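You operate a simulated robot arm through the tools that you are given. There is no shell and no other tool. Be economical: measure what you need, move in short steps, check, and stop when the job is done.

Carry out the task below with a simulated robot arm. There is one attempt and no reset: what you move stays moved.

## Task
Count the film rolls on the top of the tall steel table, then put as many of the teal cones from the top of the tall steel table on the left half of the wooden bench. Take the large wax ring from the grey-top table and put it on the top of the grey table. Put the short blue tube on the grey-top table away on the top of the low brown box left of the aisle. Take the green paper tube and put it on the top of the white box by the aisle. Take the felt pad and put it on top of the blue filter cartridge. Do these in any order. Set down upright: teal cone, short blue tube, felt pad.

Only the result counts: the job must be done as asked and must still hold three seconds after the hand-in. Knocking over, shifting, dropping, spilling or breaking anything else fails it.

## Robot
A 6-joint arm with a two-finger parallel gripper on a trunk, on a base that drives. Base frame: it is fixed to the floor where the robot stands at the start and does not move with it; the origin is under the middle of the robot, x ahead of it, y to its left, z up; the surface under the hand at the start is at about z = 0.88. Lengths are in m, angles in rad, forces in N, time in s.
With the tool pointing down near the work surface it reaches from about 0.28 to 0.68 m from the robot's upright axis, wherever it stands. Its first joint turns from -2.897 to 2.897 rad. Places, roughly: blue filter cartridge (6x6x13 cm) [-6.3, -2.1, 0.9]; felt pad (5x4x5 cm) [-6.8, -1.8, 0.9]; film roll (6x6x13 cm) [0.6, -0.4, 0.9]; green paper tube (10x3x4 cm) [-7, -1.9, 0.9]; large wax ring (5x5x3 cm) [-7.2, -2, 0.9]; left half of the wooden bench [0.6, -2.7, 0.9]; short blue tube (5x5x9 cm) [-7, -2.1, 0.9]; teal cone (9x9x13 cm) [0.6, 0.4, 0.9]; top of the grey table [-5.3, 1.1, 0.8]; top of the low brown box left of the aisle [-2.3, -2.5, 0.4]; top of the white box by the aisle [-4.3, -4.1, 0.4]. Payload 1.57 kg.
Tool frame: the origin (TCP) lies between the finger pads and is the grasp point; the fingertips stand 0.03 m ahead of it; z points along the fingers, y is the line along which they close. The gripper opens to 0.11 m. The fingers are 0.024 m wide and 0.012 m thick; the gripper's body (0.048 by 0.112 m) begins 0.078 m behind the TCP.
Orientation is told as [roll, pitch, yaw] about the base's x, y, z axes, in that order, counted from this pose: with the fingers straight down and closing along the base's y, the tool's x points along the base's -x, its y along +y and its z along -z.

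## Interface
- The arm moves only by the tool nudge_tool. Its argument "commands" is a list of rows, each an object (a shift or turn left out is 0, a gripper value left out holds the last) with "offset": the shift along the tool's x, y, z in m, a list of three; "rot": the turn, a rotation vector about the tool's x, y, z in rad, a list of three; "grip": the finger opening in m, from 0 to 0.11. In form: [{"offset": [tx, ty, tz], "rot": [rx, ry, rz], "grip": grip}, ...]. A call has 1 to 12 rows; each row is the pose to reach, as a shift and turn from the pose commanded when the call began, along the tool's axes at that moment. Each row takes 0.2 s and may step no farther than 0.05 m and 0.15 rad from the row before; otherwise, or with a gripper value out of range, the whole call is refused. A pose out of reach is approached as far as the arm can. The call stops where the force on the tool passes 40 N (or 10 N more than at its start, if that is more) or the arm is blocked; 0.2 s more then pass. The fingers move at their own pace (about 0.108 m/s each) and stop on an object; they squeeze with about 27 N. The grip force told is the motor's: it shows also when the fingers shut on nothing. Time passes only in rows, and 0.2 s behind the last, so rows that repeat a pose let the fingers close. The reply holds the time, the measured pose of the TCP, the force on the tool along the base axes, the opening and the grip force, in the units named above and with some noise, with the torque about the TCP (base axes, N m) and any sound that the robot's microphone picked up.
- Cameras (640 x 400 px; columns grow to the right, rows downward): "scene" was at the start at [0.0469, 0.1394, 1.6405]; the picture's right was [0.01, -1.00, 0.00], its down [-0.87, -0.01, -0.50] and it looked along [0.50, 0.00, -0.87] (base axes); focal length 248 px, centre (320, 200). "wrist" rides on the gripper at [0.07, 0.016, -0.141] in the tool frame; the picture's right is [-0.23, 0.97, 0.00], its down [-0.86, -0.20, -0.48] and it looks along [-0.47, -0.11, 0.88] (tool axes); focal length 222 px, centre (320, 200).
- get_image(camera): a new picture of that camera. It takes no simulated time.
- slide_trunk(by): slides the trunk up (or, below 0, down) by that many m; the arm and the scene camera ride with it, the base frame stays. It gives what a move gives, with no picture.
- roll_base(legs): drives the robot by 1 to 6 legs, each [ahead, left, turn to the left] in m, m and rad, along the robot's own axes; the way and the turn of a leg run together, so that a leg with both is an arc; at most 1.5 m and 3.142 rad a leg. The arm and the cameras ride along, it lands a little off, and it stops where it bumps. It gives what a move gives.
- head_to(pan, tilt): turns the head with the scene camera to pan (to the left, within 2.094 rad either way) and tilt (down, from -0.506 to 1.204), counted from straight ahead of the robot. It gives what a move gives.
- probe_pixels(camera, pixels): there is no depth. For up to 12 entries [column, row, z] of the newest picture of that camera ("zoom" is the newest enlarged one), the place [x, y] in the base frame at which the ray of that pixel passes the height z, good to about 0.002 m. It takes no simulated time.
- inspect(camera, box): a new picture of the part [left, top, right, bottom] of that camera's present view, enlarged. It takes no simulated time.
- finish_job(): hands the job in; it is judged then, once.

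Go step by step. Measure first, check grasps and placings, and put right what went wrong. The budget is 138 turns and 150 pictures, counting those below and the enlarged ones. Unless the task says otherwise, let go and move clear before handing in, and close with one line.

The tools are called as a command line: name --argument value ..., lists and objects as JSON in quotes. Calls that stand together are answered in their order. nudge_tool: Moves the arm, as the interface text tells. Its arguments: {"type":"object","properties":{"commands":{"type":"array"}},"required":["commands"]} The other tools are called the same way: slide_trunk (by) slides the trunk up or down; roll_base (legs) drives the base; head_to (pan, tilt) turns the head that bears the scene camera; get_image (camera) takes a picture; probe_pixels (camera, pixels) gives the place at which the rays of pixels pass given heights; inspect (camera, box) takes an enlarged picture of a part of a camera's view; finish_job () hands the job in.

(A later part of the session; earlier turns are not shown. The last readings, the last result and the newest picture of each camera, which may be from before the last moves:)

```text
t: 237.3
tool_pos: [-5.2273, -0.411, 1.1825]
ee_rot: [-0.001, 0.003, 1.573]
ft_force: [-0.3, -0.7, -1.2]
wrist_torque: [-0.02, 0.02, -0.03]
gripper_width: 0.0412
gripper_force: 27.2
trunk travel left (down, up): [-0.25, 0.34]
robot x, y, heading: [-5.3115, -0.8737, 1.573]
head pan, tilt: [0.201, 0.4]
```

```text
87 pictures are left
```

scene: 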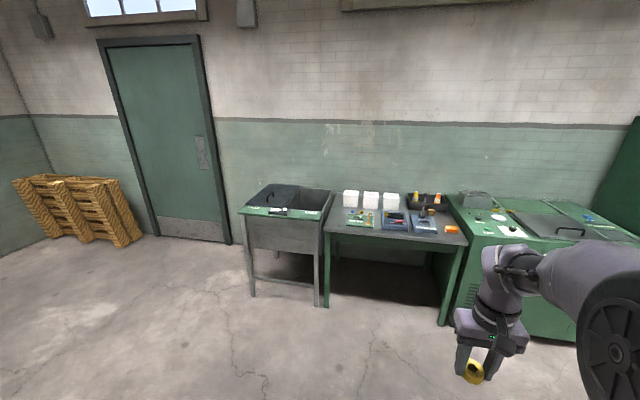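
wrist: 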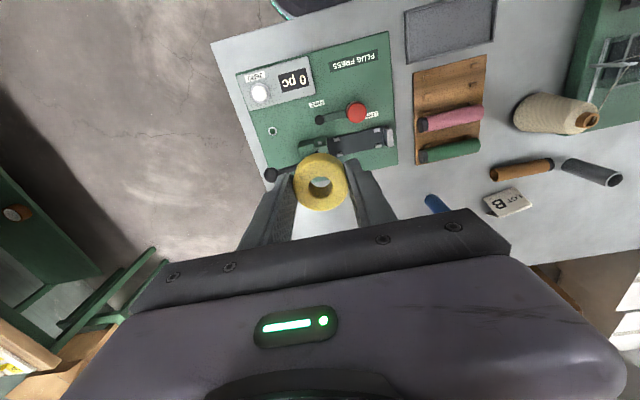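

The grey table is at (395,225), with items along the back and middle. I zoom to find free space.

inspect --camera "scene" --box '[315, 170, 475, 270]'

probe_pixels --camera "scene" --pixels '[[325, 230, 0.8], [467, 243, 0.8], [340, 193, 0.8], [450, 196, 0.8]]'

roll_base --legs '[[0.95, -0.05, 0]]'

head_to --pan 0.2 --tilt 0.7

get_image --camera "scene"

```text
4.00 times, centred on (395, 220) of scene
```

zoom: 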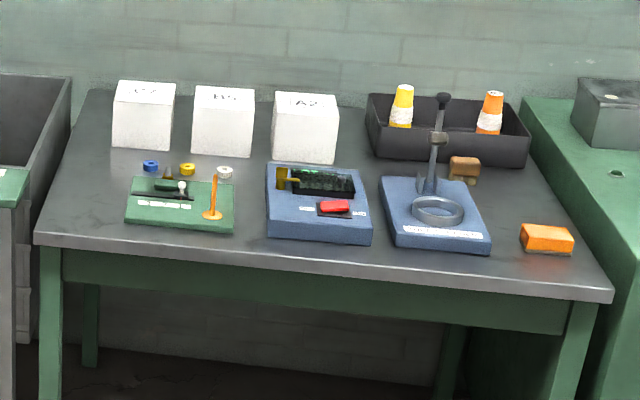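

```text
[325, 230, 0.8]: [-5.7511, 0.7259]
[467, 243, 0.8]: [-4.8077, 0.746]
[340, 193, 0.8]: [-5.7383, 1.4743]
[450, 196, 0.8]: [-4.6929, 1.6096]
```

```text
t: 242.2
tool_pos: [-5.1898, 0.5205, 1.1818]
ee_rot: [-0.001, 0.003, 1.581]
ft_force: [-0.5, 0.8, -0.6]
wrist_torque: [-0.02, 0.02, 0.0]
gripper_width: 0.0412
gripper_force: 27.4
trunk travel left (down, up): [-0.25, 0.34]
robot x, y, heading: [-5.2735, 0.0534, 1.587]
head pan, tilt: [0.201, 0.4]
```

```text
t: 243.0
tool_pos: [-5.1888, 0.5208, 1.183]
ee_rot: [0.001, 0.005, 1.584]
ft_force: [0.1, -0.2, 0.3]
wrist_torque: [-0.01, 0.01, -0.04]
gripper_width: 0.0413
gripper_force: 26.9
trunk travel left (down, up): [-0.25, 0.34]
robot x, y, heading: [-5.2709, 0.0535, 1.587]
head pan, tilt: [0.201, 0.7]
```

```text
85 pictures are left
```

scene: 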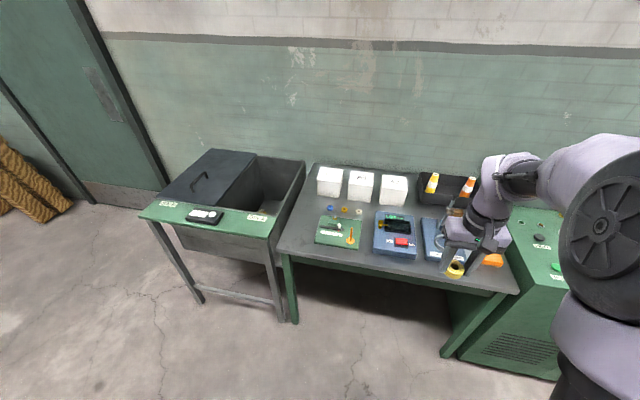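

inspect --camera "scene" --box '[270, 155, 440, 275]'

probe_pixels --camera "scene" --pixels '[[278, 251, 0.8], [316, 241, 0.8], [358, 249, 0.8], [360, 223, 0.8], [376, 252, 0.8], [318, 163, 0.8], [519, 293, 0.8], [410, 268, 0.8]]'

```text
3.33 times, centred on (355, 215) of scene
```

zoom: 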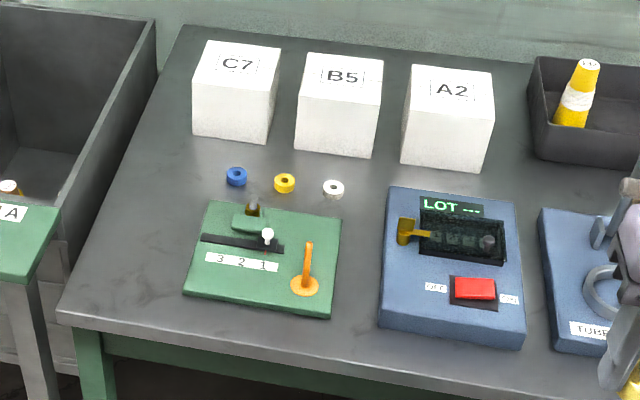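

```text
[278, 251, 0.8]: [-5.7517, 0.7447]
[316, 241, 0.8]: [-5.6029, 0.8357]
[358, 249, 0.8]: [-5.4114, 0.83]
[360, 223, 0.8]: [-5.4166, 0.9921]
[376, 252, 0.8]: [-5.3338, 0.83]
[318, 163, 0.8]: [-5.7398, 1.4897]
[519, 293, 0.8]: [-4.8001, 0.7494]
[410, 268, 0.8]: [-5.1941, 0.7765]
```

There is a free strip left of the green plate, centred near (−5.68, 0.95). I drive so the hand is in front of it.

roll_base --legs '[[0, 0.49, -0.016], [0.28, 0, 0]]'

get_image --camera "scene"

get_image --camera "wrist"

```text
t: 247.4
tool_pos: [-5.6662, 0.7922, 1.1827]
ee_rot: [0.0, 0.004, 1.569]
ft_force: [-0.2, 1.2, -1.1]
wrist_torque: [-0.03, 0.03, 0.0]
gripper_width: 0.0414
gripper_force: 26.6
trunk travel left (down, up): [-0.25, 0.34]
robot x, y, heading: [-5.7571, 0.326, 1.565]
head pan, tilt: [0.201, 0.7]
```

```text
83 pictures are left
```

scene: 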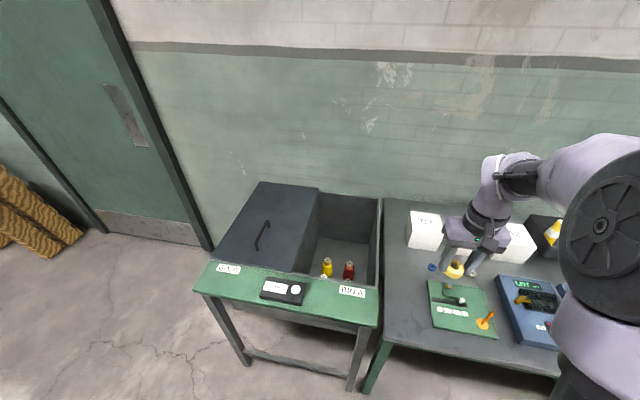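

```text
82 pictures are left
```

wrist: 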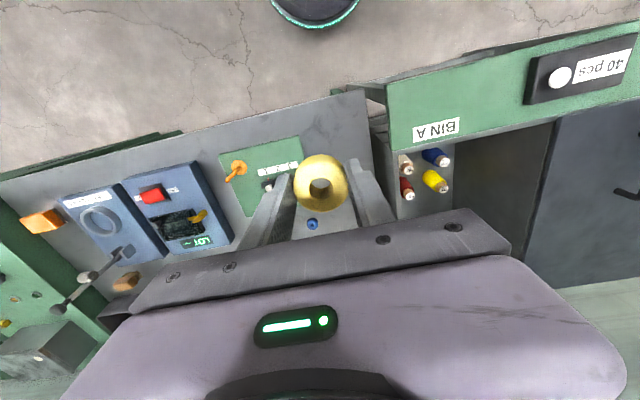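

The strip lies between the green plate edge (300,137) and the table edge (369,110) in the wrist view. I probe both.

probe_pixels --camera "wrist" --pixels '[[300, 137, 0.82], [306, 163, 0.82], [366, 95, 0.8], [373, 140, 0.8], [312, 224, 0.82], [400, 150, 0.8]]'

probe_pixels --camera "scene" --pixels '[[385, 340, 0.8], [428, 281, 0.82], [433, 325, 0.82], [385, 200, 0.8], [431, 267, 0.8], [380, 290, 0.8]]'

```text
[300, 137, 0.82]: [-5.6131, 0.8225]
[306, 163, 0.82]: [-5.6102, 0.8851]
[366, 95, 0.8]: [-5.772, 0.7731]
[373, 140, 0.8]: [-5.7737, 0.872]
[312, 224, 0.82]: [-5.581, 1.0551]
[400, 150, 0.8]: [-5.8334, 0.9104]
```

```text
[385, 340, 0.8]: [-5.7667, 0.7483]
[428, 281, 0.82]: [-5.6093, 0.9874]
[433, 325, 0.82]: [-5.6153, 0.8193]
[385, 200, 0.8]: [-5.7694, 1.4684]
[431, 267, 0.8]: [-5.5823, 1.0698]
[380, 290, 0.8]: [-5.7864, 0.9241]
```

I move to (−5.69, 0.92) and lower to TCP 0.90 first.

nudge_tool --commands '[{"offset": [-0.045, 0.01, 0]}, {"offset": [-0.09, 0.02, 0]}, {"offset": [-0.128, 0.024, 0]}, {"offset": [-0.128, 0.024, 0.045]}, {"offset": [-0.128, 0.024, 0.09]}, {"offset": [-0.128, 0.024, 0.135]}, {"offset": [-0.128, 0.024, 0.18]}, {"offset": [-0.128, 0.024, 0.225]}, {"offset": [-0.128, 0.024, 0.26]}, {"offset": [-0.128, 0.024, 0.28]}, {"offset": [-0.128, 0.024, 0.28]}]'

get_image --camera "wrist"

```text
t: 249.8
tool_pos: [-5.6896, 0.9175, 0.9025]
ee_rot: [0.001, 0.002, 1.567]
ft_force: [-0.1, 0.8, 0.2]
wrist_torque: [-0.02, 0.01, 0.03]
gripper_width: 0.0412
gripper_force: 26.9
trunk travel left (down, up): [-0.25, 0.34]
robot x, y, heading: [-5.7555, 0.3261, 1.562]
head pan, tilt: [0.201, 0.7]
```

```text
81 pictures are left
```

wrist: 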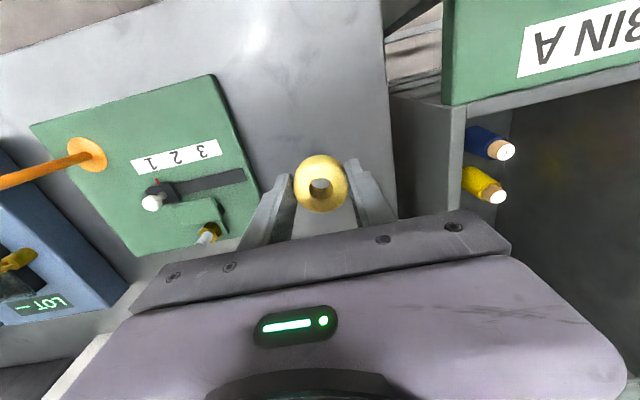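

Clear on both sides. I continue down in small steps toward contact.

nudge_tool --commands '[{"offset": [0, 0, 0.015]}, {"offset": [0, 0, 0.03]}, {"offset": [0, 0, 0.04]}, {"offset": [0, 0, 0.046]}, {"offset": [0, 0, 0.05]}, {"offset": [0, 0, 0.054]}, {"offset": [0, 0, 0.058]}, {"offset": [0, 0, 0.062]}, {"offset": [0, 0, 0.064]}, {"offset": [0, 0, 0.064]}]'

```text
t: 252.0
tool_pos: [-5.6894, 0.9183, 0.8387]
ee_rot: [0.0, 0.002, 1.567]
ft_force: [-0.2, 0.2, -0.8]
wrist_torque: [0.0, -0.03, 0.01]
gripper_width: 0.0416
gripper_force: 26.9
trunk travel left (down, up): [-0.25, 0.34]
robot x, y, heading: [-5.7538, 0.3274, 1.566]
head pan, tilt: [0.201, 0.7]
```

nudge_tool --commands '[{"offset": [0, 0, 0.003]}, {"offset": [0, 0, 0.006]}, {"offset": [0, 0, 0.009]}, {"offset": [0, 0, 0.012]}, {"offset": [0, 0, 0.015]}, {"offset": [0, 0, 0.018]}, {"offset": [0, 0, 0.021]}, {"offset": [0, 0, 0.024]}, {"offset": [0, 0, 0.027]}, {"offset": [0, 0, 0.03]}]'

```text
t: 253.1
tool_pos: [-5.6899, 0.9206, 0.8293]
ee_rot: [0.001, -0.005, 1.564]
ft_force: [-0.7, -4.9, 24.0]
wrist_torque: [-0.47, 0.08, -0.31]
gripper_width: 0.0412
gripper_force: 27.2
trunk travel left (down, up): [-0.25, 0.34]
robot x, y, heading: [-5.7553, 0.3248, 1.565]
head pan, tilt: [0.201, 0.7]
stopped in row 5: the force on the tool passed its limit at 45 N (the readings are from after the stop); the commanded pose is now the measured one
```

Contact at TCP 0.829 (surface at about z 0.80). I ease up 1.5 mm, release and lift clear.

nudge_tool --commands '[{"offset": [0, 0, -0.0015]}, {"offset": [0, 0, -0.0015], "grip": 0.055}, {"offset": [0, 0, -0.0015], "grip": 0.075}, {"offset": [0, 0, -0.0015]}, {"offset": [0, 0, -0.04]}, {"offset": [0, 0, -0.08]}, {"offset": [0, 0, -0.12]}, {"offset": [0, 0, -0.17]}, {"offset": [0, 0, -0.22]}, {"offset": [0, 0, -0.27]}, {"offset": [0, 0, -0.32]}, {"offset": [0, 0, -0.35]}]'

get_image --camera "wrist"

```text
t: 255.7
tool_pos: [-5.6903, 0.9204, 1.1763]
ee_rot: [-0.001, -0.002, 1.569]
ft_force: [-0.6, -0.4, 0.5]
wrist_torque: [0.0, 0.02, -0.02]
gripper_width: 0.0751
gripper_force: 0.1
trunk travel left (down, up): [-0.25, 0.34]
robot x, y, heading: [-5.7542, 0.3264, 1.57]
head pan, tilt: [0.201, 0.7]
```

```text
80 pictures are left
```

wrist: 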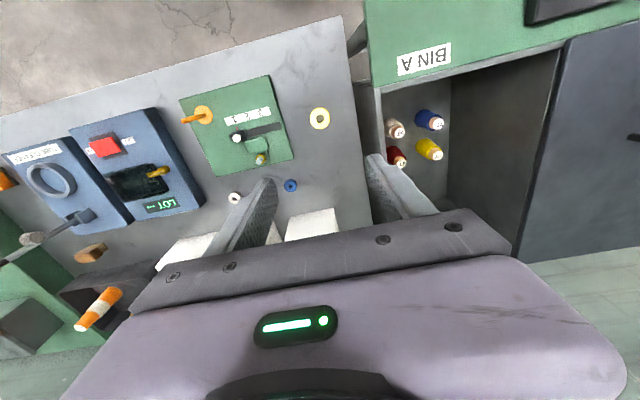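

The ring lies flat at (319,118). I retract and drive back to the grey-top table for the green paper tube.

nudge_tool --commands '[{"offset": [0.05, 0, 0]}, {"offset": [0.1, 0, 0]}, {"offset": [0.15, 0, 0], "grip": 0.11}, {"offset": [0.19, -0.02, 0]}, {"offset": [0.19, -0.05, 0]}]'

roll_base --legs '[[-1.1, 0, 0], [0, 0, 1.57], [0, 0, 1.57], [0, -1.2, 0], [0.4, 0, 0]]'

get_image --camera "scene"

get_image --camera "wrist"

```text
t: 256.9
tool_pos: [-5.6392, 0.7315, 1.1783]
ee_rot: [-0.002, -0.002, 1.567]
ft_force: [-0.3, 0.0, 0.3]
wrist_torque: [0.02, -0.01, 0.02]
gripper_width: 0.11
gripper_force: 0.0
trunk travel left (down, up): [-0.25, 0.34]
robot x, y, heading: [-5.7545, 0.3284, 1.564]
head pan, tilt: [0.201, 0.7]
```

```text
t: 278.0
tool_pos: [-7.0771, -1.59, 1.1776]
ee_rot: [-0.001, -0.002, -1.587]
ft_force: [0.0, -0.3, -0.7]
wrist_torque: [0.02, -0.02, 0.01]
gripper_width: 0.1103
gripper_force: 0.1
trunk travel left (down, up): [-0.25, 0.34]
robot x, y, heading: [-6.9585, -1.1878, -1.59]
head pan, tilt: [0.201, 0.7]
```

```text
79 pictures are left
```

scene: 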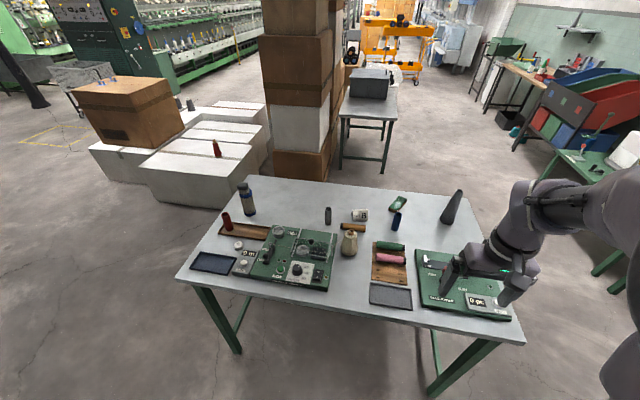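

```text
78 pictures are left
```

wrist: 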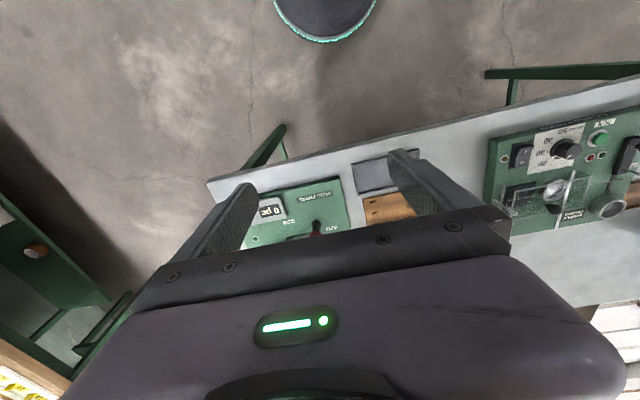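

The green tube is at scene (390,246), the blue tube at (397,222). I probe both, with the table at z 0.85, and advance.

probe_pixels --camera "scene" --pixels '[[376, 244, 0.88], [405, 248, 0.88], [396, 229, 0.85], [398, 214, 0.94], [200, 125, 0.4], [216, 157, 0.4], [145, 165, 0.4]]'

roll_base --legs '[[0.19, 0.1, 0.018]]'

get_image --camera "wrist"

```text
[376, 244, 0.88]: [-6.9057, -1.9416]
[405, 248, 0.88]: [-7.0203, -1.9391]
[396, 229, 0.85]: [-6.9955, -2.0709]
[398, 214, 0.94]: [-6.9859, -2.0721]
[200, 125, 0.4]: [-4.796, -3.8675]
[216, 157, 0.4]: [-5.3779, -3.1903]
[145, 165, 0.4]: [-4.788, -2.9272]
```

```text
t: 279.7
tool_pos: [-6.9692, -1.7813, 1.1783]
ee_rot: [0.0, -0.002, -1.565]
ft_force: [0.9, 0.6, -0.1]
wrist_torque: [0.04, 0.0, 0.0]
gripper_width: 0.11
gripper_force: 0.0
trunk travel left (down, up): [-0.25, 0.34]
robot x, y, heading: [-6.8606, -1.3788, -1.565]
head pan, tilt: [0.201, 0.7]
```

```text
77 pictures are left
```

wrist: 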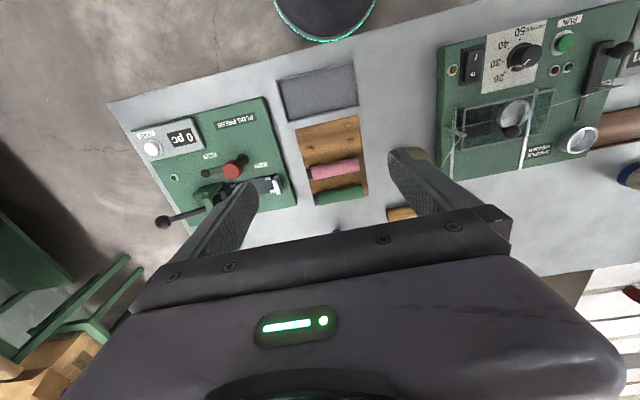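

The green tube is at (340,193), beside the pink one. I move above and look closely to judge the gap.

nudge_tool --commands '[{"offset": [-0.045, 0, 0]}, {"offset": [-0.09, 0.0, 0]}, {"offset": [-0.13, 0.0, 0.03]}, {"offset": [-0.13, 0.0, 0.07]}, {"offset": [-0.13, 0.0, 0.1]}, {"offset": [-0.13, 0.0, 0.1]}]'

get_image --camera "wrist"

inspect --camera "wrist" --box '[250, 80, 430, 220]'

```text
t: 281.1
tool_pos: [-6.9667, -1.9107, 1.0771]
ee_rot: [0.0, -0.004, -1.563]
ft_force: [-0.5, -0.3, -0.1]
wrist_torque: [0.0, -0.01, -0.01]
gripper_width: 0.11
gripper_force: 0.1
trunk travel left (down, up): [-0.25, 0.34]
robot x, y, heading: [-6.8634, -1.3756, -1.563]
head pan, tilt: [0.201, 0.7]
```

```text
76 pictures are left
```

wrist: 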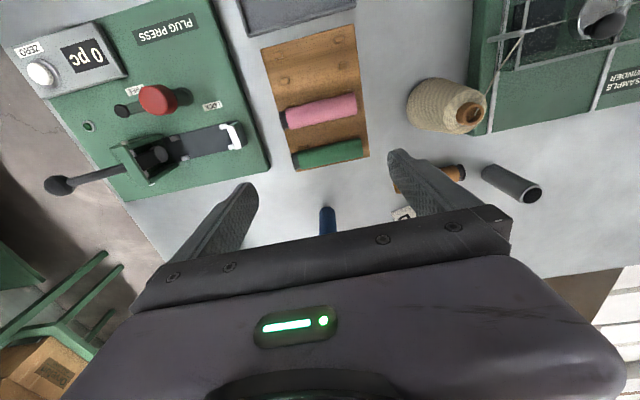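

```text
2.86 times, centred on (340, 150) of wrist
```

zoom: 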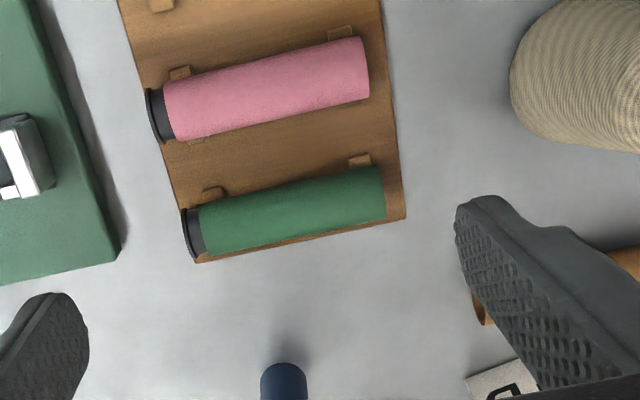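

The gap between the tubes is about 3 cm, enough for a finger. I rotate the tool 90° so it closes across the green tube.

probe_pixels --camera "wrist" --pixels '[[328.5, 154, 0.885], [292, 164, 0.875], [362, 147, 0.875], [328, 146, 0.875], [330, 162, 0.875], [322, 130, 0.87]]'

nudge_tool --commands '[{"rot": [0, 0, -0.145]}, {"rot": [0, 0, -0.29]}, {"rot": [0, 0, -0.435]}, {"rot": [0, 0, -0.58]}, {"rot": [0, 0, -0.725]}, {"rot": [0, 0, -0.87]}, {"rot": [0, 0, -1.015]}, {"rot": [0, 0, -1.16]}, {"rot": [0, 0, -1.305]}, {"rot": [0, 0, -1.45]}, {"rot": [0, 0, -1.57]}, {"rot": [0, 0, -1.57], "grip": 0.07}]'

get_image --camera "wrist"

```text
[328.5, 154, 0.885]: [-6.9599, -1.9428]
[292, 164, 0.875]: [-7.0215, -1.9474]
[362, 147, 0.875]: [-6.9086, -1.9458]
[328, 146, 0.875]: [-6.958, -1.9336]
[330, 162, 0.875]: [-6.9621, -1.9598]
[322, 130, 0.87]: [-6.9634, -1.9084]
```

```text
t: 283.7
tool_pos: [-6.9693, -1.911, 1.0783]
ee_rot: [-0.004, -0.001, 0.008]
ft_force: [0.3, 0.3, 0.0]
wrist_torque: [0.02, 0.01, -0.01]
gripper_width: 0.0703
gripper_force: 0.0
trunk travel left (down, up): [-0.25, 0.34]
robot x, y, heading: [-6.8574, -1.3775, -1.569]
head pan, tilt: [0.201, 0.7]
```

```text
74 pictures are left
```

wrist: 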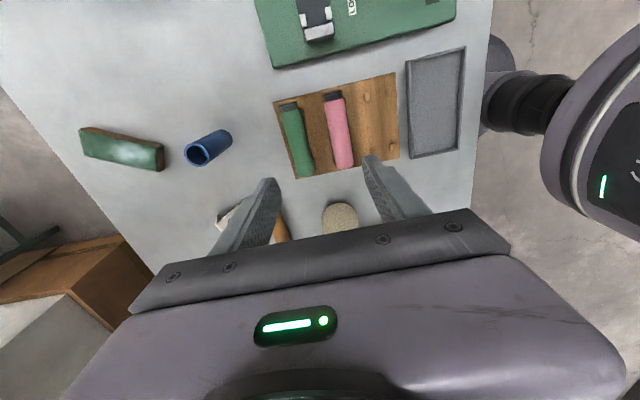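

probe_pixels --camera "wrist" --pixels '[[288, 107, 0.875], [303, 172, 0.875], [296, 140, 0.88], [340, 130, 0.88], [324, 145, 0.87], [207, 150, 0.94]]'

```text
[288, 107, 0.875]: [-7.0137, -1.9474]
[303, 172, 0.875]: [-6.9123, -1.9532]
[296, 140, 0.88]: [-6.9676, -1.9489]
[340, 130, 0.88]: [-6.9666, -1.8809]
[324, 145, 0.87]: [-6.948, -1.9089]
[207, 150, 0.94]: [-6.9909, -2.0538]
```

The green tube's centre is (−6.963, −1.949). I align, narrow the opening to 0.055, and descend to TCP 0.93 for a check.

nudge_tool --commands '[{"offset": [-0.006, -0.038, 0], "rot": [0, 0, 0.05], "grip": 0.055}, {"offset": [-0.006, -0.038, 0.045], "rot": [0, 0, 0.05]}, {"offset": [-0.006, -0.038, 0.09], "rot": [0, 0, 0.05]}, {"offset": [-0.006, -0.038, 0.13], "rot": [0, 0, 0.05]}, {"offset": [-0.006, -0.038, 0.148], "rot": [0, 0, 0.05]}, {"offset": [-0.006, -0.038, 0.148], "rot": [0, 0, 0.05]}]'

get_image --camera "wrist"

```text
t: 285.1
tool_pos: [-6.9621, -1.9482, 0.929]
ee_rot: [-0.002, 0.001, -0.045]
ft_force: [0.4, 0.3, -0.1]
wrist_torque: [0.01, 0.01, 0.03]
gripper_width: 0.0549
gripper_force: 0.0
trunk travel left (down, up): [-0.25, 0.34]
robot x, y, heading: [-6.8634, -1.3719, -1.562]
head pan, tilt: [0.201, 0.7]
```

```text
73 pictures are left
```

wrist: 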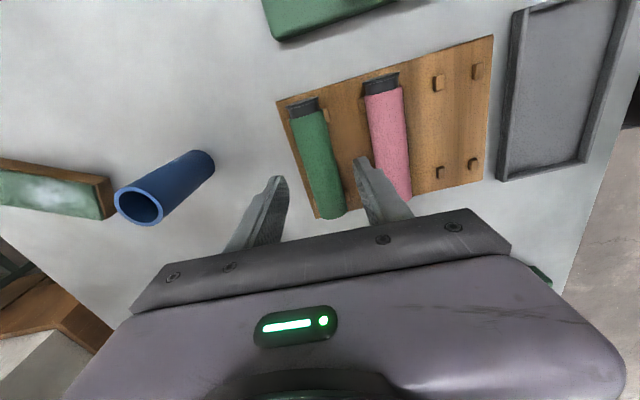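

The tube is centred between the fingers with clearance to the pink tube. I descend to TCP 0.898 and close.

nudge_tool --commands '[{"offset": [0, 0, 0.012]}, {"offset": [0, 0, 0.022]}, {"offset": [0, 0, 0.028]}, {"offset": [0, 0, 0.031]}, {"offset": [0, 0, 0.031]}, {"offset": [0, 0, 0.031], "grip": 0.01}, {"offset": [0, 0, 0.031]}, {"offset": [0, 0, 0.031]}]'

get_image --camera "wrist"

```text
t: 286.9
tool_pos: [-6.9621, -1.949, 0.898]
ee_rot: [-0.002, -0.002, -0.042]
ft_force: [0.5, 4.7, 3.4]
wrist_torque: [0.14, -0.18, 0.4]
gripper_width: 0.0281
gripper_force: 27.4
trunk travel left (down, up): [-0.25, 0.34]
robot x, y, heading: [-6.8612, -1.3761, -1.568]
head pan, tilt: [0.201, 0.7]
```

```text
72 pictures are left
```

wrist: 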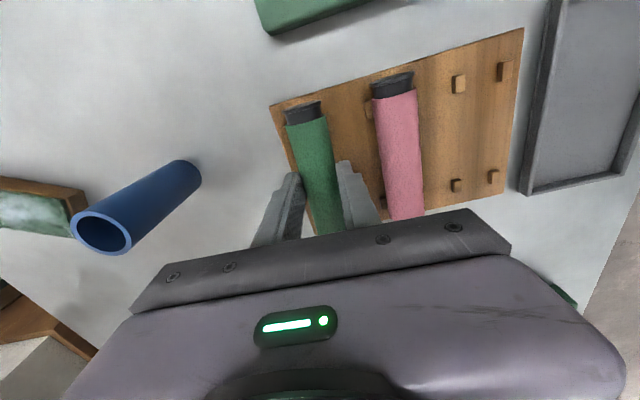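

Gripped at 0.028 m. I lift slowly and check that the tray stays put.

nudge_tool --commands '[{"offset": [0, 0, -0.005]}, {"offset": [0, 0, -0.012]}, {"offset": [0, 0, -0.02]}, {"offset": [0, 0, -0.04]}, {"offset": [0, 0, -0.08]}, {"offset": [0, 0, -0.12]}, {"offset": [0, 0, -0.16]}, {"offset": [0, 0, -0.2]}, {"offset": [0, 0, -0.24]}, {"offset": [0, 0, -0.28]}, {"offset": [0, 0, -0.28]}]'

get_image --camera "wrist"

```text
t: 289.3
tool_pos: [-6.9646, -1.9488, 1.1787]
ee_rot: [-0.001, 0.001, -0.043]
ft_force: [0.8, -0.2, -0.3]
wrist_torque: [0.02, -0.04, -0.01]
gripper_width: 0.0283
gripper_force: 26.4
trunk travel left (down, up): [-0.25, 0.34]
robot x, y, heading: [-6.8625, -1.3754, -1.562]
head pan, tilt: [0.201, 0.7]
```

```text
71 pictures are left
```

wrist: 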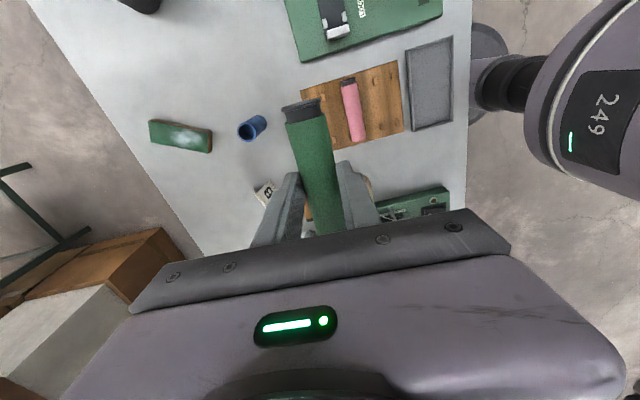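

The tube is held and the tray undisturbed. I retract, back away and drive along the aisle to x about −3.3, then face −y to look at the white boxes.

nudge_tool --commands '[{"offset": [0, 0.045, 0]}, {"offset": [0, 0.09, 0]}, {"offset": [0, 0.135, 0]}, {"offset": [0, 0.16, 0]}, {"offset": [0, 0.16, 0]}]'

roll_base --legs '[[-0.45, 0, 0], [0, 1.5, 0], [0, 1.5, 0], [0, 0.55, 0], [0.6, 0, 0]]'

head_to --pan 0.0 --tilt 0.5

get_image --camera "scene"

```text
t: 290.5
tool_pos: [-6.9569, -1.7892, 1.1793]
ee_rot: [0.0, 0.001, -0.044]
ft_force: [0.1, -0.8, 0.1]
wrist_torque: [0.03, -0.03, -0.03]
gripper_width: 0.0283
gripper_force: 27.0
trunk travel left (down, up): [-0.25, 0.34]
robot x, y, heading: [-6.8595, -1.378, -1.565]
head pan, tilt: [0.201, 0.7]
```

```text
t: 312.9
tool_pos: [-3.4216, -1.8553, 1.1811]
ee_rot: [-0.002, 0.0, -0.044]
ft_force: [0.4, -0.4, 0.0]
wrist_torque: [0.03, -0.02, 0.01]
gripper_width: 0.0282
gripper_force: 26.8
trunk travel left (down, up): [-0.25, 0.34]
robot x, y, heading: [-3.3233, -1.4449, -1.559]
head pan, tilt: [0.201, 0.7]
```

```text
t: 313.7
tool_pos: [-3.4204, -1.8556, 1.1798]
ee_rot: [-0.002, 0.002, -0.044]
ft_force: [-0.3, 0.5, 0.0]
wrist_torque: [-0.01, 0.04, 0.0]
gripper_width: 0.0281
gripper_force: 26.7
trunk travel left (down, up): [-0.25, 0.34]
robot x, y, heading: [-3.3229, -1.4427, -1.562]
head pan, tilt: [0.0, 0.499]
```

```text
70 pictures are left
```

scene: 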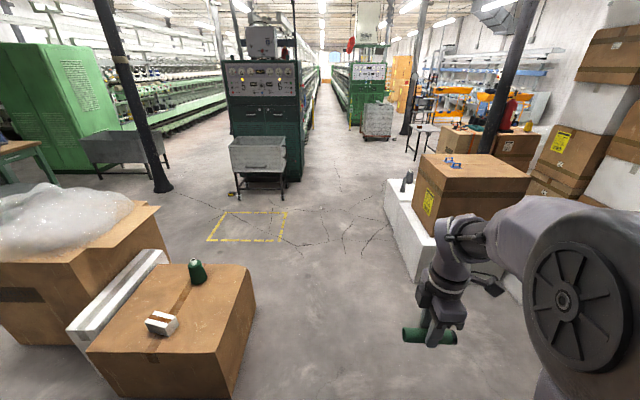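

The white box by the aisle is at (400,195) with a grey bottle on it. The route ahead is clear. I probe its edges.

probe_pixels --camera "scene" --pixels '[[388, 220, 0], [416, 280, 0], [386, 180, 0.4], [407, 212, 0.4], [404, 191, 0.4], [408, 177, 0.4], [420, 196, 0.4]]'

inspect --camera "scene" --box '[360, 150, 480, 250]'

```text
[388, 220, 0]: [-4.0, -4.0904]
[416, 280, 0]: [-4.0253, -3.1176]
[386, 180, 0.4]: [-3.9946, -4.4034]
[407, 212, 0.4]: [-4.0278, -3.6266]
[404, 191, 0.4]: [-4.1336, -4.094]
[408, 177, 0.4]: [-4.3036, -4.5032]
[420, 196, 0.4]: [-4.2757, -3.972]
```

```text
4.00 times, centred on (420, 200) of scene
```

zoom: 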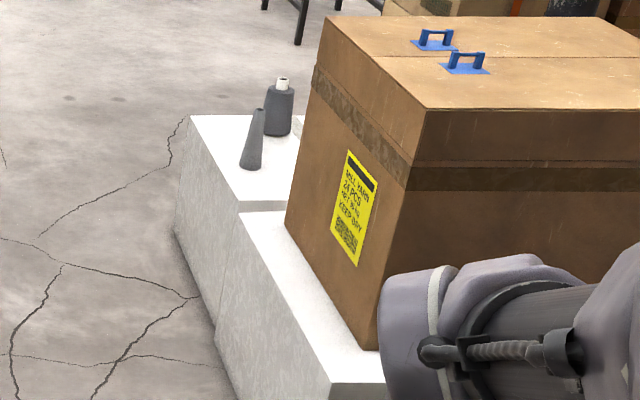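

The target box's aisle face is at x about −4.0, y from about −3.85 to −4.45. I drive level with it, turn to face −x, and look down at it.

roll_base --legs '[[1.3, 0, 0], [1.3, 0, 0], [0, 0, -1.58]]'

head_to --pan 0.0 --tilt 0.85

get_image --camera "scene"

```text
t: 330.1
tool_pos: [-3.6899, -3.9084, 1.1792]
ee_rot: [-0.002, 0.0, -1.62]
ft_force: [0.7, 0.4, -0.4]
wrist_torque: [0.0, -0.04, 0.02]
gripper_width: 0.0282
gripper_force: 27.1
trunk travel left (down, up): [-0.25, 0.34]
robot x, y, heading: [-3.2804, -4.0093, -3.139]
head pan, tilt: [0.0, 0.499]
```

```text
t: 330.9
tool_pos: [-3.6897, -3.9082, 1.1809]
ee_rot: [-0.001, 0.0, -1.62]
ft_force: [0.3, -0.4, -1.4]
wrist_torque: [-0.02, 0.0, -0.02]
gripper_width: 0.0281
gripper_force: 27.4
trunk travel left (down, up): [-0.25, 0.34]
robot x, y, heading: [-3.2784, -4.0068, -3.139]
head pan, tilt: [0.0, 0.85]
```

```text
68 pictures are left
```

scene: 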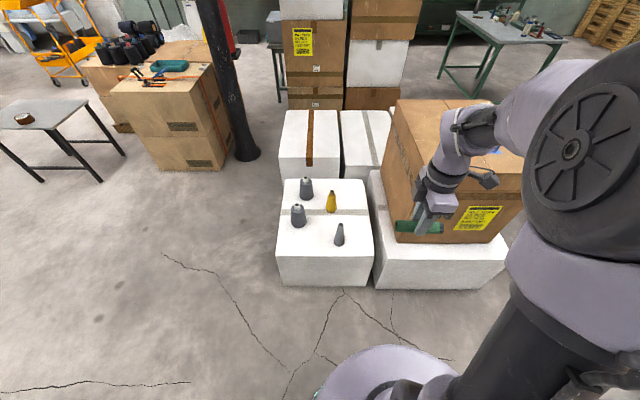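

The box top at (325,230) carries four cones. I zoom and probe to find a free strip for the 11 cm tube.

inspect --camera "scene" --box '[265, 165, 385, 275]'

probe_pixels --camera "scene" --pixels '[[278, 257, 0.4], [373, 258, 0.4], [298, 226, 0.4], [340, 244, 0.4], [331, 212, 0.4], [366, 180, 0.4], [283, 179, 0.4], [350, 214, 0.4], [355, 250, 0.4], [278, 287, 0.0], [373, 288, 0.0]]'

```text
3.64 times, centred on (325, 220) of scene
```

zoom: 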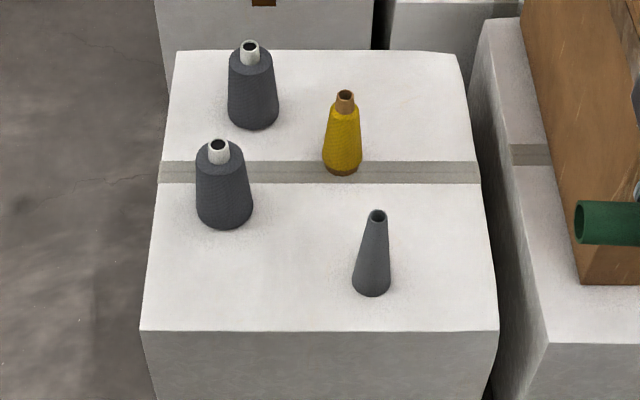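

```text
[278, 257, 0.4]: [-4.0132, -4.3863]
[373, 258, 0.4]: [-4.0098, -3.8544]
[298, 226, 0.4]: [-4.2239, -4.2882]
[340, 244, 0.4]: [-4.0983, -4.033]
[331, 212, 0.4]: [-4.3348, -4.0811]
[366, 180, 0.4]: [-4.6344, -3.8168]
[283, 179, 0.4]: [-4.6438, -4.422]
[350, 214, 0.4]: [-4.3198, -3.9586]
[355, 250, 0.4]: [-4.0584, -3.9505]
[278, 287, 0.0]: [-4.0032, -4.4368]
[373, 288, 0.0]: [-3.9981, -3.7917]
```

A free area is at the front left, around (−4.09, −4.21), clear of the cones at (−4.25,−4.28) and (−4.12,−4.03). I move in front of it and lower the trunk.

roll_base --legs '[[0, 0.3, 0], [0.38, 0, 0]]'

slide_trunk --by -0.25

get_image --camera "wrist"

get_image --camera "scene"

```text
t: 335.0
tool_pos: [-4.0754, -4.2091, 1.1801]
ee_rot: [0.0, 0.001, -1.612]
ft_force: [0.7, -0.4, -0.8]
wrist_torque: [0.01, 0.01, 0.01]
gripper_width: 0.0281
gripper_force: 26.9
trunk travel left (down, up): [-0.25, 0.34]
robot x, y, heading: [-3.6621, -4.304, -3.131]
head pan, tilt: [0.0, 0.85]
```

```text
t: 337.6
tool_pos: [-4.0752, -4.2084, 0.9308]
ee_rot: [-0.004, 0.001, -1.61]
ft_force: [0.0, -0.9, 0.5]
wrist_torque: [0.0, 0.04, -0.01]
gripper_width: 0.0282
gripper_force: 27.1
trunk travel left (down, up): [0.0, 0.59]
robot x, y, heading: [-3.6651, -4.3041, -3.127]
head pan, tilt: [0.0, 0.85]
```

```text
66 pictures are left
```

wrist: 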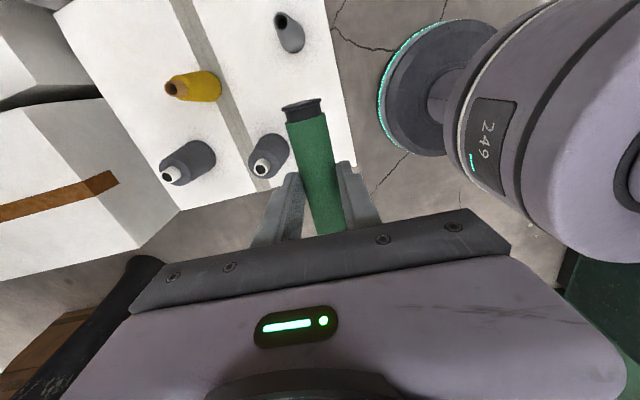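

```text
65 pictures are left
```

scene: 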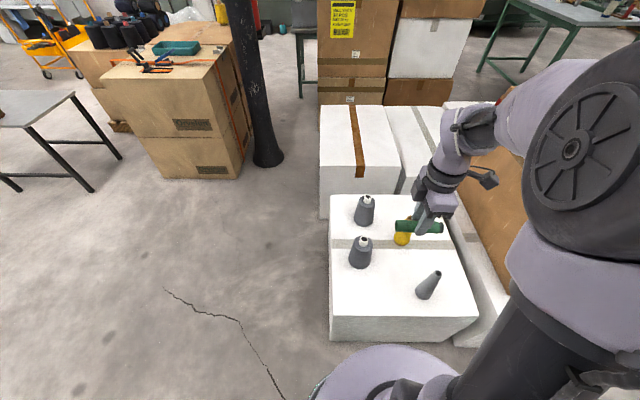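

probe_pixels --camera "wrist" --pixels '[[278, 148, 0.4], [262, 168, 0.52], [288, 140, 0.4], [340, 100, 0.4], [352, 155, 0.4], [290, 45, 0.4], [262, 188, 0.4]]'

probe_pixels --camera "scene" --pixels '[[330, 316, 0.4], [478, 317, 0.4], [361, 261, 0.4], [427, 295, 0.4], [361, 269, 0.4]]'

```text
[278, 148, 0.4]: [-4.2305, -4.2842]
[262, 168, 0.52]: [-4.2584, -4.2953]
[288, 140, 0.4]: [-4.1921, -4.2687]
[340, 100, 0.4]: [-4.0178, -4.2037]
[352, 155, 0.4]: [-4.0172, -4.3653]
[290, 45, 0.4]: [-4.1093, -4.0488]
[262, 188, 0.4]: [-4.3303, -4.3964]
```

```text
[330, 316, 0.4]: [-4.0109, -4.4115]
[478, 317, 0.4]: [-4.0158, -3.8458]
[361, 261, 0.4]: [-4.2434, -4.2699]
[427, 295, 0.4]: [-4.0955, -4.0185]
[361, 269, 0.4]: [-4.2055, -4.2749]
```

The gap is centred near x −4.095, y −4.20. I correct and lower to TCP 0.48.

nudge_tool --commands '[{"offset": [0.007, -0.02, 0]}, {"offset": [0.007, -0.02, 0.045]}, {"offset": [0.007, -0.02, 0.09]}, {"offset": [0.007, -0.02, 0.135]}, {"offset": [0.007, -0.02, 0.18]}, {"offset": [0.007, -0.02, 0.225]}, {"offset": [0.007, -0.02, 0.27]}, {"offset": [0.007, -0.02, 0.315]}, {"offset": [0.007, -0.02, 0.36]}, {"offset": [0.007, -0.02, 0.4]}, {"offset": [0.007, -0.02, 0.44]}, {"offset": [0.007, -0.02, 0.44]}]'

get_image --camera "wrist"

get_image --camera "scene"

```text
t: 340.1
tool_pos: [-4.0959, -4.2001, 0.4906]
ee_rot: [-0.004, 0.001, -1.61]
ft_force: [0.8, 0.2, -1.1]
wrist_torque: [0.01, 0.02, 0.0]
gripper_width: 0.0283
gripper_force: 26.5
trunk travel left (down, up): [0.0, 0.59]
robot x, y, heading: [-3.6663, -4.3024, -3.128]
head pan, tilt: [0.0, 0.85]
```

```text
64 pictures are left
```

wrist: 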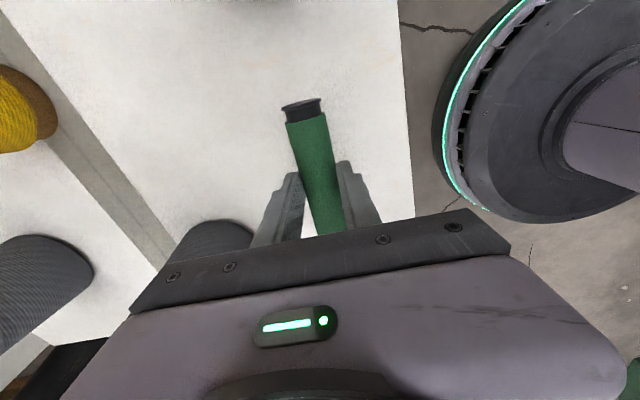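

```text
63 pictures are left
```

scene: 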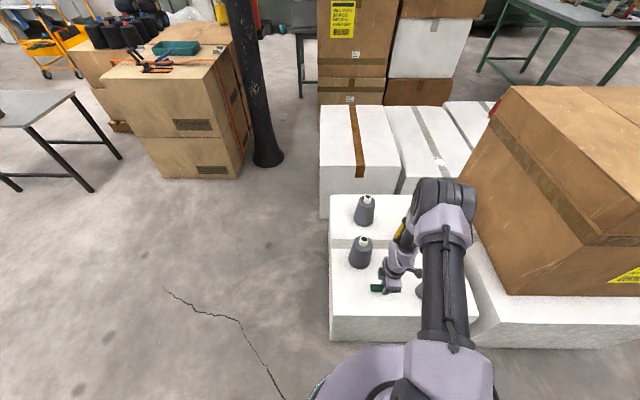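

inspect --camera "scene" --box '[330, 190, 480, 320]'

nudge_tool --commands '[{"offset": [0, 0, 0.015]}, {"offset": [0, 0, 0.03]}, {"offset": [0, 0, 0.04]}, {"offset": [0, 0, 0.045]}, {"offset": [0, 0, 0.048]}, {"offset": [0, 0, 0.051]}, {"offset": [0, 0, 0.051]}]'

```text
3.08 times, centred on (405, 255) of scene
```

zoom: 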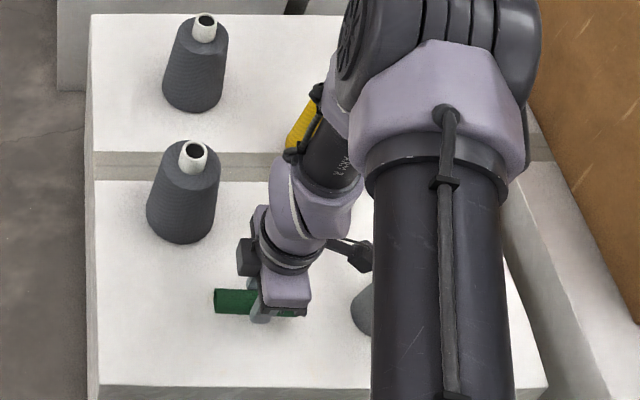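

```text
t: 341.1
tool_pos: [-4.0964, -4.1997, 0.4508]
ee_rot: [-0.003, 0.0, -1.612]
ft_force: [6.5, -1.4, 29.3]
wrist_torque: [-0.13, -0.63, 0.13]
gripper_width: 0.0283
gripper_force: 27.2
trunk travel left (down, up): [0.0, 0.59]
robot x, y, heading: [-3.6612, -4.3022, -3.127]
head pan, tilt: [0.0, 0.85]
stopped in row 4: the force on the tool passed its limit at 47 N (the readings are from after the stop); the commanded pose is now the measured one
```

Contact at TCP 0.451. I look to confirm that it's the tube on the box.

nudge_tool --commands '[{"offset": [0, 0, -0.0015]}]'

get_image --camera "wrist"

```text
t: 341.5
tool_pos: [-4.0955, -4.2009, 0.4506]
ee_rot: [-0.004, 0.001, -1.611]
ft_force: [3.6, 1.8, 7.2]
wrist_torque: [0.09, -0.14, 0.0]
gripper_width: 0.0284
gripper_force: 27.0
trunk travel left (down, up): [0.0, 0.59]
robot x, y, heading: [-3.6616, -4.3032, -3.131]
head pan, tilt: [0.0, 0.85]
```

```text
61 pictures are left
```

wrist: 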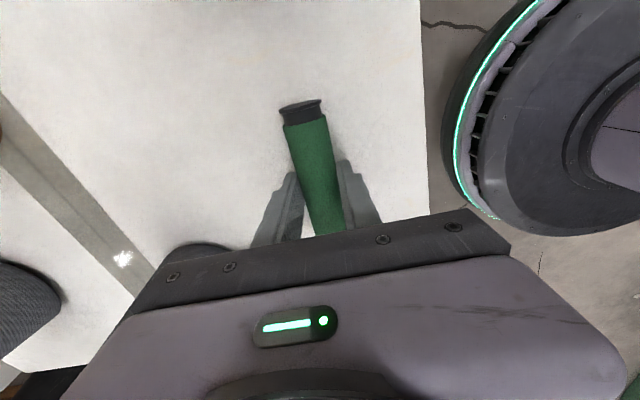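

The tube is on the box. I open gently, keep the fingers around it for a moment, then lift straight up.

nudge_tool --commands '[{"offset": [0, 0, 0], "grip": 0.033}, {"offset": [0, 0, 0]}, {"offset": [0, 0, 0], "grip": 0.04}, {"offset": [0, 0, 0]}, {"offset": [0, 0, 0], "grip": 0.055}, {"offset": [0, 0, 0]}, {"offset": [0, 0, -0.03]}, {"offset": [0, 0, -0.07]}, {"offset": [0, 0, -0.11]}, {"offset": [0, 0, -0.15]}, {"offset": [0, 0, -0.19]}, {"offset": [0, 0, -0.23]}]'

get_image --camera "wrist"

```text
t: 344.1
tool_pos: [-4.0974, -4.2028, 0.6803]
ee_rot: [-0.004, 0.0, -1.612]
ft_force: [1.1, -0.6, -1.3]
wrist_torque: [-0.02, 0.0, 0.04]
gripper_width: 0.0546
gripper_force: 0.0
trunk travel left (down, up): [0.0, 0.59]
robot x, y, heading: [-3.661, -4.3008, -3.126]
head pan, tilt: [0.0, 0.85]
```

```text
60 pictures are left
```

wrist: 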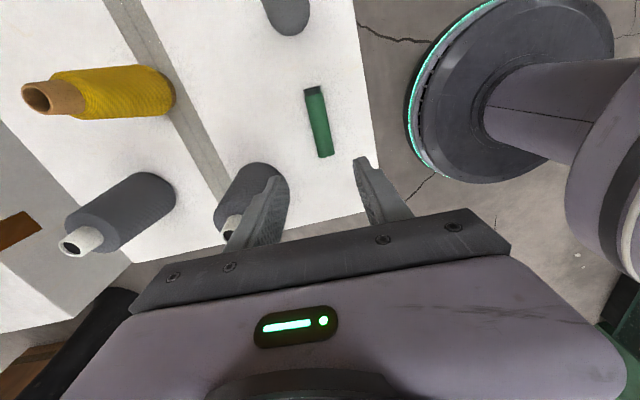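

The green tube rests on the white box at (318,120). I raise, rotate the tool back, lift the trunk, and drive back toward the grey-top table for the blue tube.

nudge_tool --commands '[{"offset": [0, 0, -0.05]}, {"offset": [0, 0, -0.1], "rot": [0, 0, 0.14]}, {"offset": [0, 0, -0.14], "rot": [0, 0, 0.28]}, {"offset": [0, 0, -0.18], "rot": [0, 0, 0.42]}, {"offset": [0, 0, -0.22], "rot": [0, 0, 0.56]}, {"offset": [0, 0, -0.25], "rot": [0, 0, 0.7]}, {"offset": [0, 0, -0.25], "rot": [0, 0, 0.84]}, {"offset": [0, 0, -0.25], "rot": [0, 0, 0.98]}, {"offset": [0, 0, -0.25], "rot": [0, 0, 1.12]}, {"offset": [0, 0, -0.25], "rot": [0, 0, 1.26]}, {"offset": [0, 0, -0.25], "rot": [0, 0, 1.4]}, {"offset": [0, 0, -0.25], "rot": [0, 0, 1.54]}]'

slide_trunk --by 0.25

roll_base --legs '[[-0.4, 0, 0], [0, -1.5, 0], [0, -1.5, 0], [0, -0.3, 0], [1.5, 0, 0], [1.5, 0, 0]]'

roll_base --legs '[[0.6, 0, 0], [0, 0, 1.57]]'

get_image --camera "scene"

```text
t: 346.7
tool_pos: [-4.0953, -4.1999, 0.9306]
ee_rot: [0.0, -0.003, 3.13]
ft_force: [0.4, 0.1, 0.2]
wrist_torque: [0.03, -0.01, 0.0]
gripper_width: 0.055
gripper_force: 0.1
trunk travel left (down, up): [0.0, 0.59]
robot x, y, heading: [-3.6618, -4.3035, -3.129]
head pan, tilt: [0.0, 0.85]
```

```text
t: 349.3
tool_pos: [-4.0957, -4.2007, 1.1791]
ee_rot: [0.0, -0.003, 3.132]
ft_force: [-1.0, -0.2, 0.8]
wrist_torque: [-0.01, 0.01, -0.04]
gripper_width: 0.0548
gripper_force: 0.1
trunk travel left (down, up): [-0.25, 0.34]
robot x, y, heading: [-3.661, -4.3049, -3.134]
head pan, tilt: [0.0, 0.85]
```

```text
t: 381.8
tool_pos: [-6.8433, -1.079, 1.1792]
ee_rot: [0.001, -0.003, -3.086]
ft_force: [0.2, 0.5, 0.1]
wrist_torque: [0.01, -0.01, 0.02]
gripper_width: 0.0549
gripper_force: 0.1
trunk travel left (down, up): [-0.25, 0.34]
robot x, y, heading: [-6.4056, -1.1536, -3.069]
head pan, tilt: [0.0, 0.85]
```

```text
t: 389.0
tool_pos: [-7.0688, -1.6359, 1.1803]
ee_rot: [0.001, -0.004, -1.514]
ft_force: [0.2, -0.4, 0.1]
wrist_torque: [0.01, -0.01, 0.0]
gripper_width: 0.0547
gripper_force: 0.1
trunk travel left (down, up): [-0.25, 0.34]
robot x, y, heading: [-6.9968, -1.195, -1.496]
head pan, tilt: [0.0, 0.85]
```

```text
59 pictures are left
```

scene: 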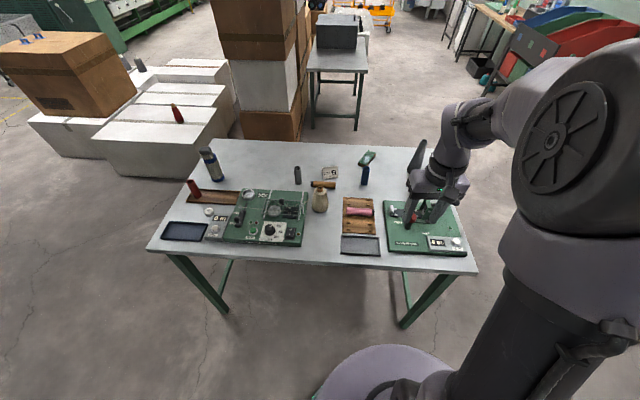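

The blue tube stands at (365,175). I correct the heading and advance.

roll_base --legs '[[0, 0, -0.075], [0.21, 0.05, 0]]'

nudge_tool --commands '[{"offset": [-0.045, 0.02, 0], "grip": 0.1}, {"offset": [-0.09, 0.04, 0.0]}, {"offset": [-0.12, 0.06, 0.0]}, {"offset": [-0.12, 0.06, 0.0]}]'

get_image --camera "wrist"

get_image --camera "scene"

```text
t: 391.2
tool_pos: [-7.0483, -1.8473, 1.1795]
ee_rot: [0.0, -0.002, -1.584]
ft_force: [-0.5, 0.0, -0.1]
wrist_torque: [0.05, 0.01, 0.0]
gripper_width: 0.0551
gripper_force: 0.1
trunk travel left (down, up): [-0.25, 0.34]
robot x, y, heading: [-6.9464, -1.4147, -1.564]
head pan, tilt: [0.0, 0.85]
```

```text
t: 392.2
tool_pos: [-6.9909, -1.9686, 1.1804]
ee_rot: [0.0, -0.004, -1.587]
ft_force: [0.9, -0.7, 0.1]
wrist_torque: [-0.02, 0.02, -0.01]
gripper_width: 0.0998
gripper_force: 0.0
trunk travel left (down, up): [-0.25, 0.34]
robot x, y, heading: [-6.9449, -1.4151, -1.565]
head pan, tilt: [0.0, 0.85]
```

```text
58 pictures are left
```

wrist: 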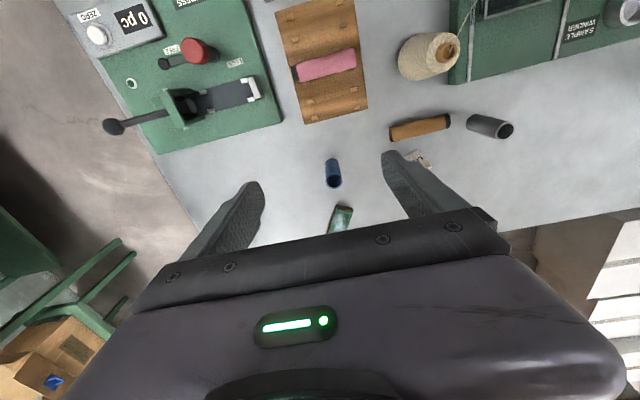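

```text
57 pictures are left
```

scene: 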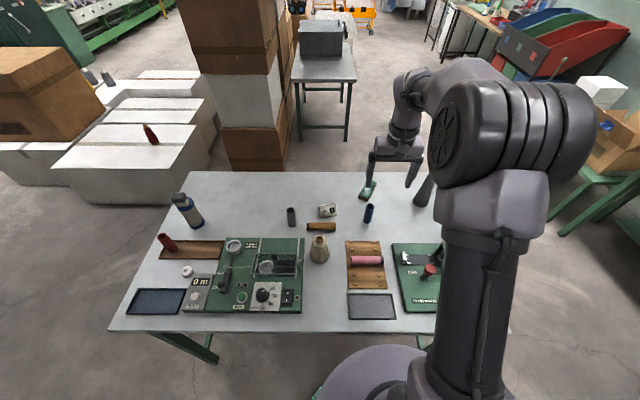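

probe_pixels --camera "wrist" --pixels '[[333, 181, 0.935], [331, 163, 0.855], [340, 215, 0.87]]'

inspect --camera "wrist" --box '[260, 130, 400, 230]'

```text
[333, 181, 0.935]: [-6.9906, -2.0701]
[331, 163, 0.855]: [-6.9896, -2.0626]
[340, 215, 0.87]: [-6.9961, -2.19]
```

```text
4.00 times, centred on (330, 180) of wrist
```

zoom: 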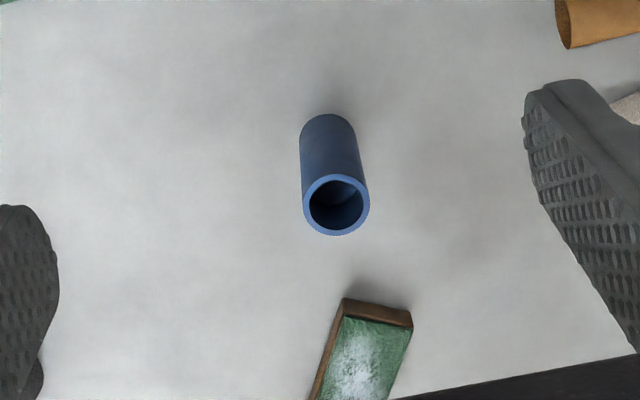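

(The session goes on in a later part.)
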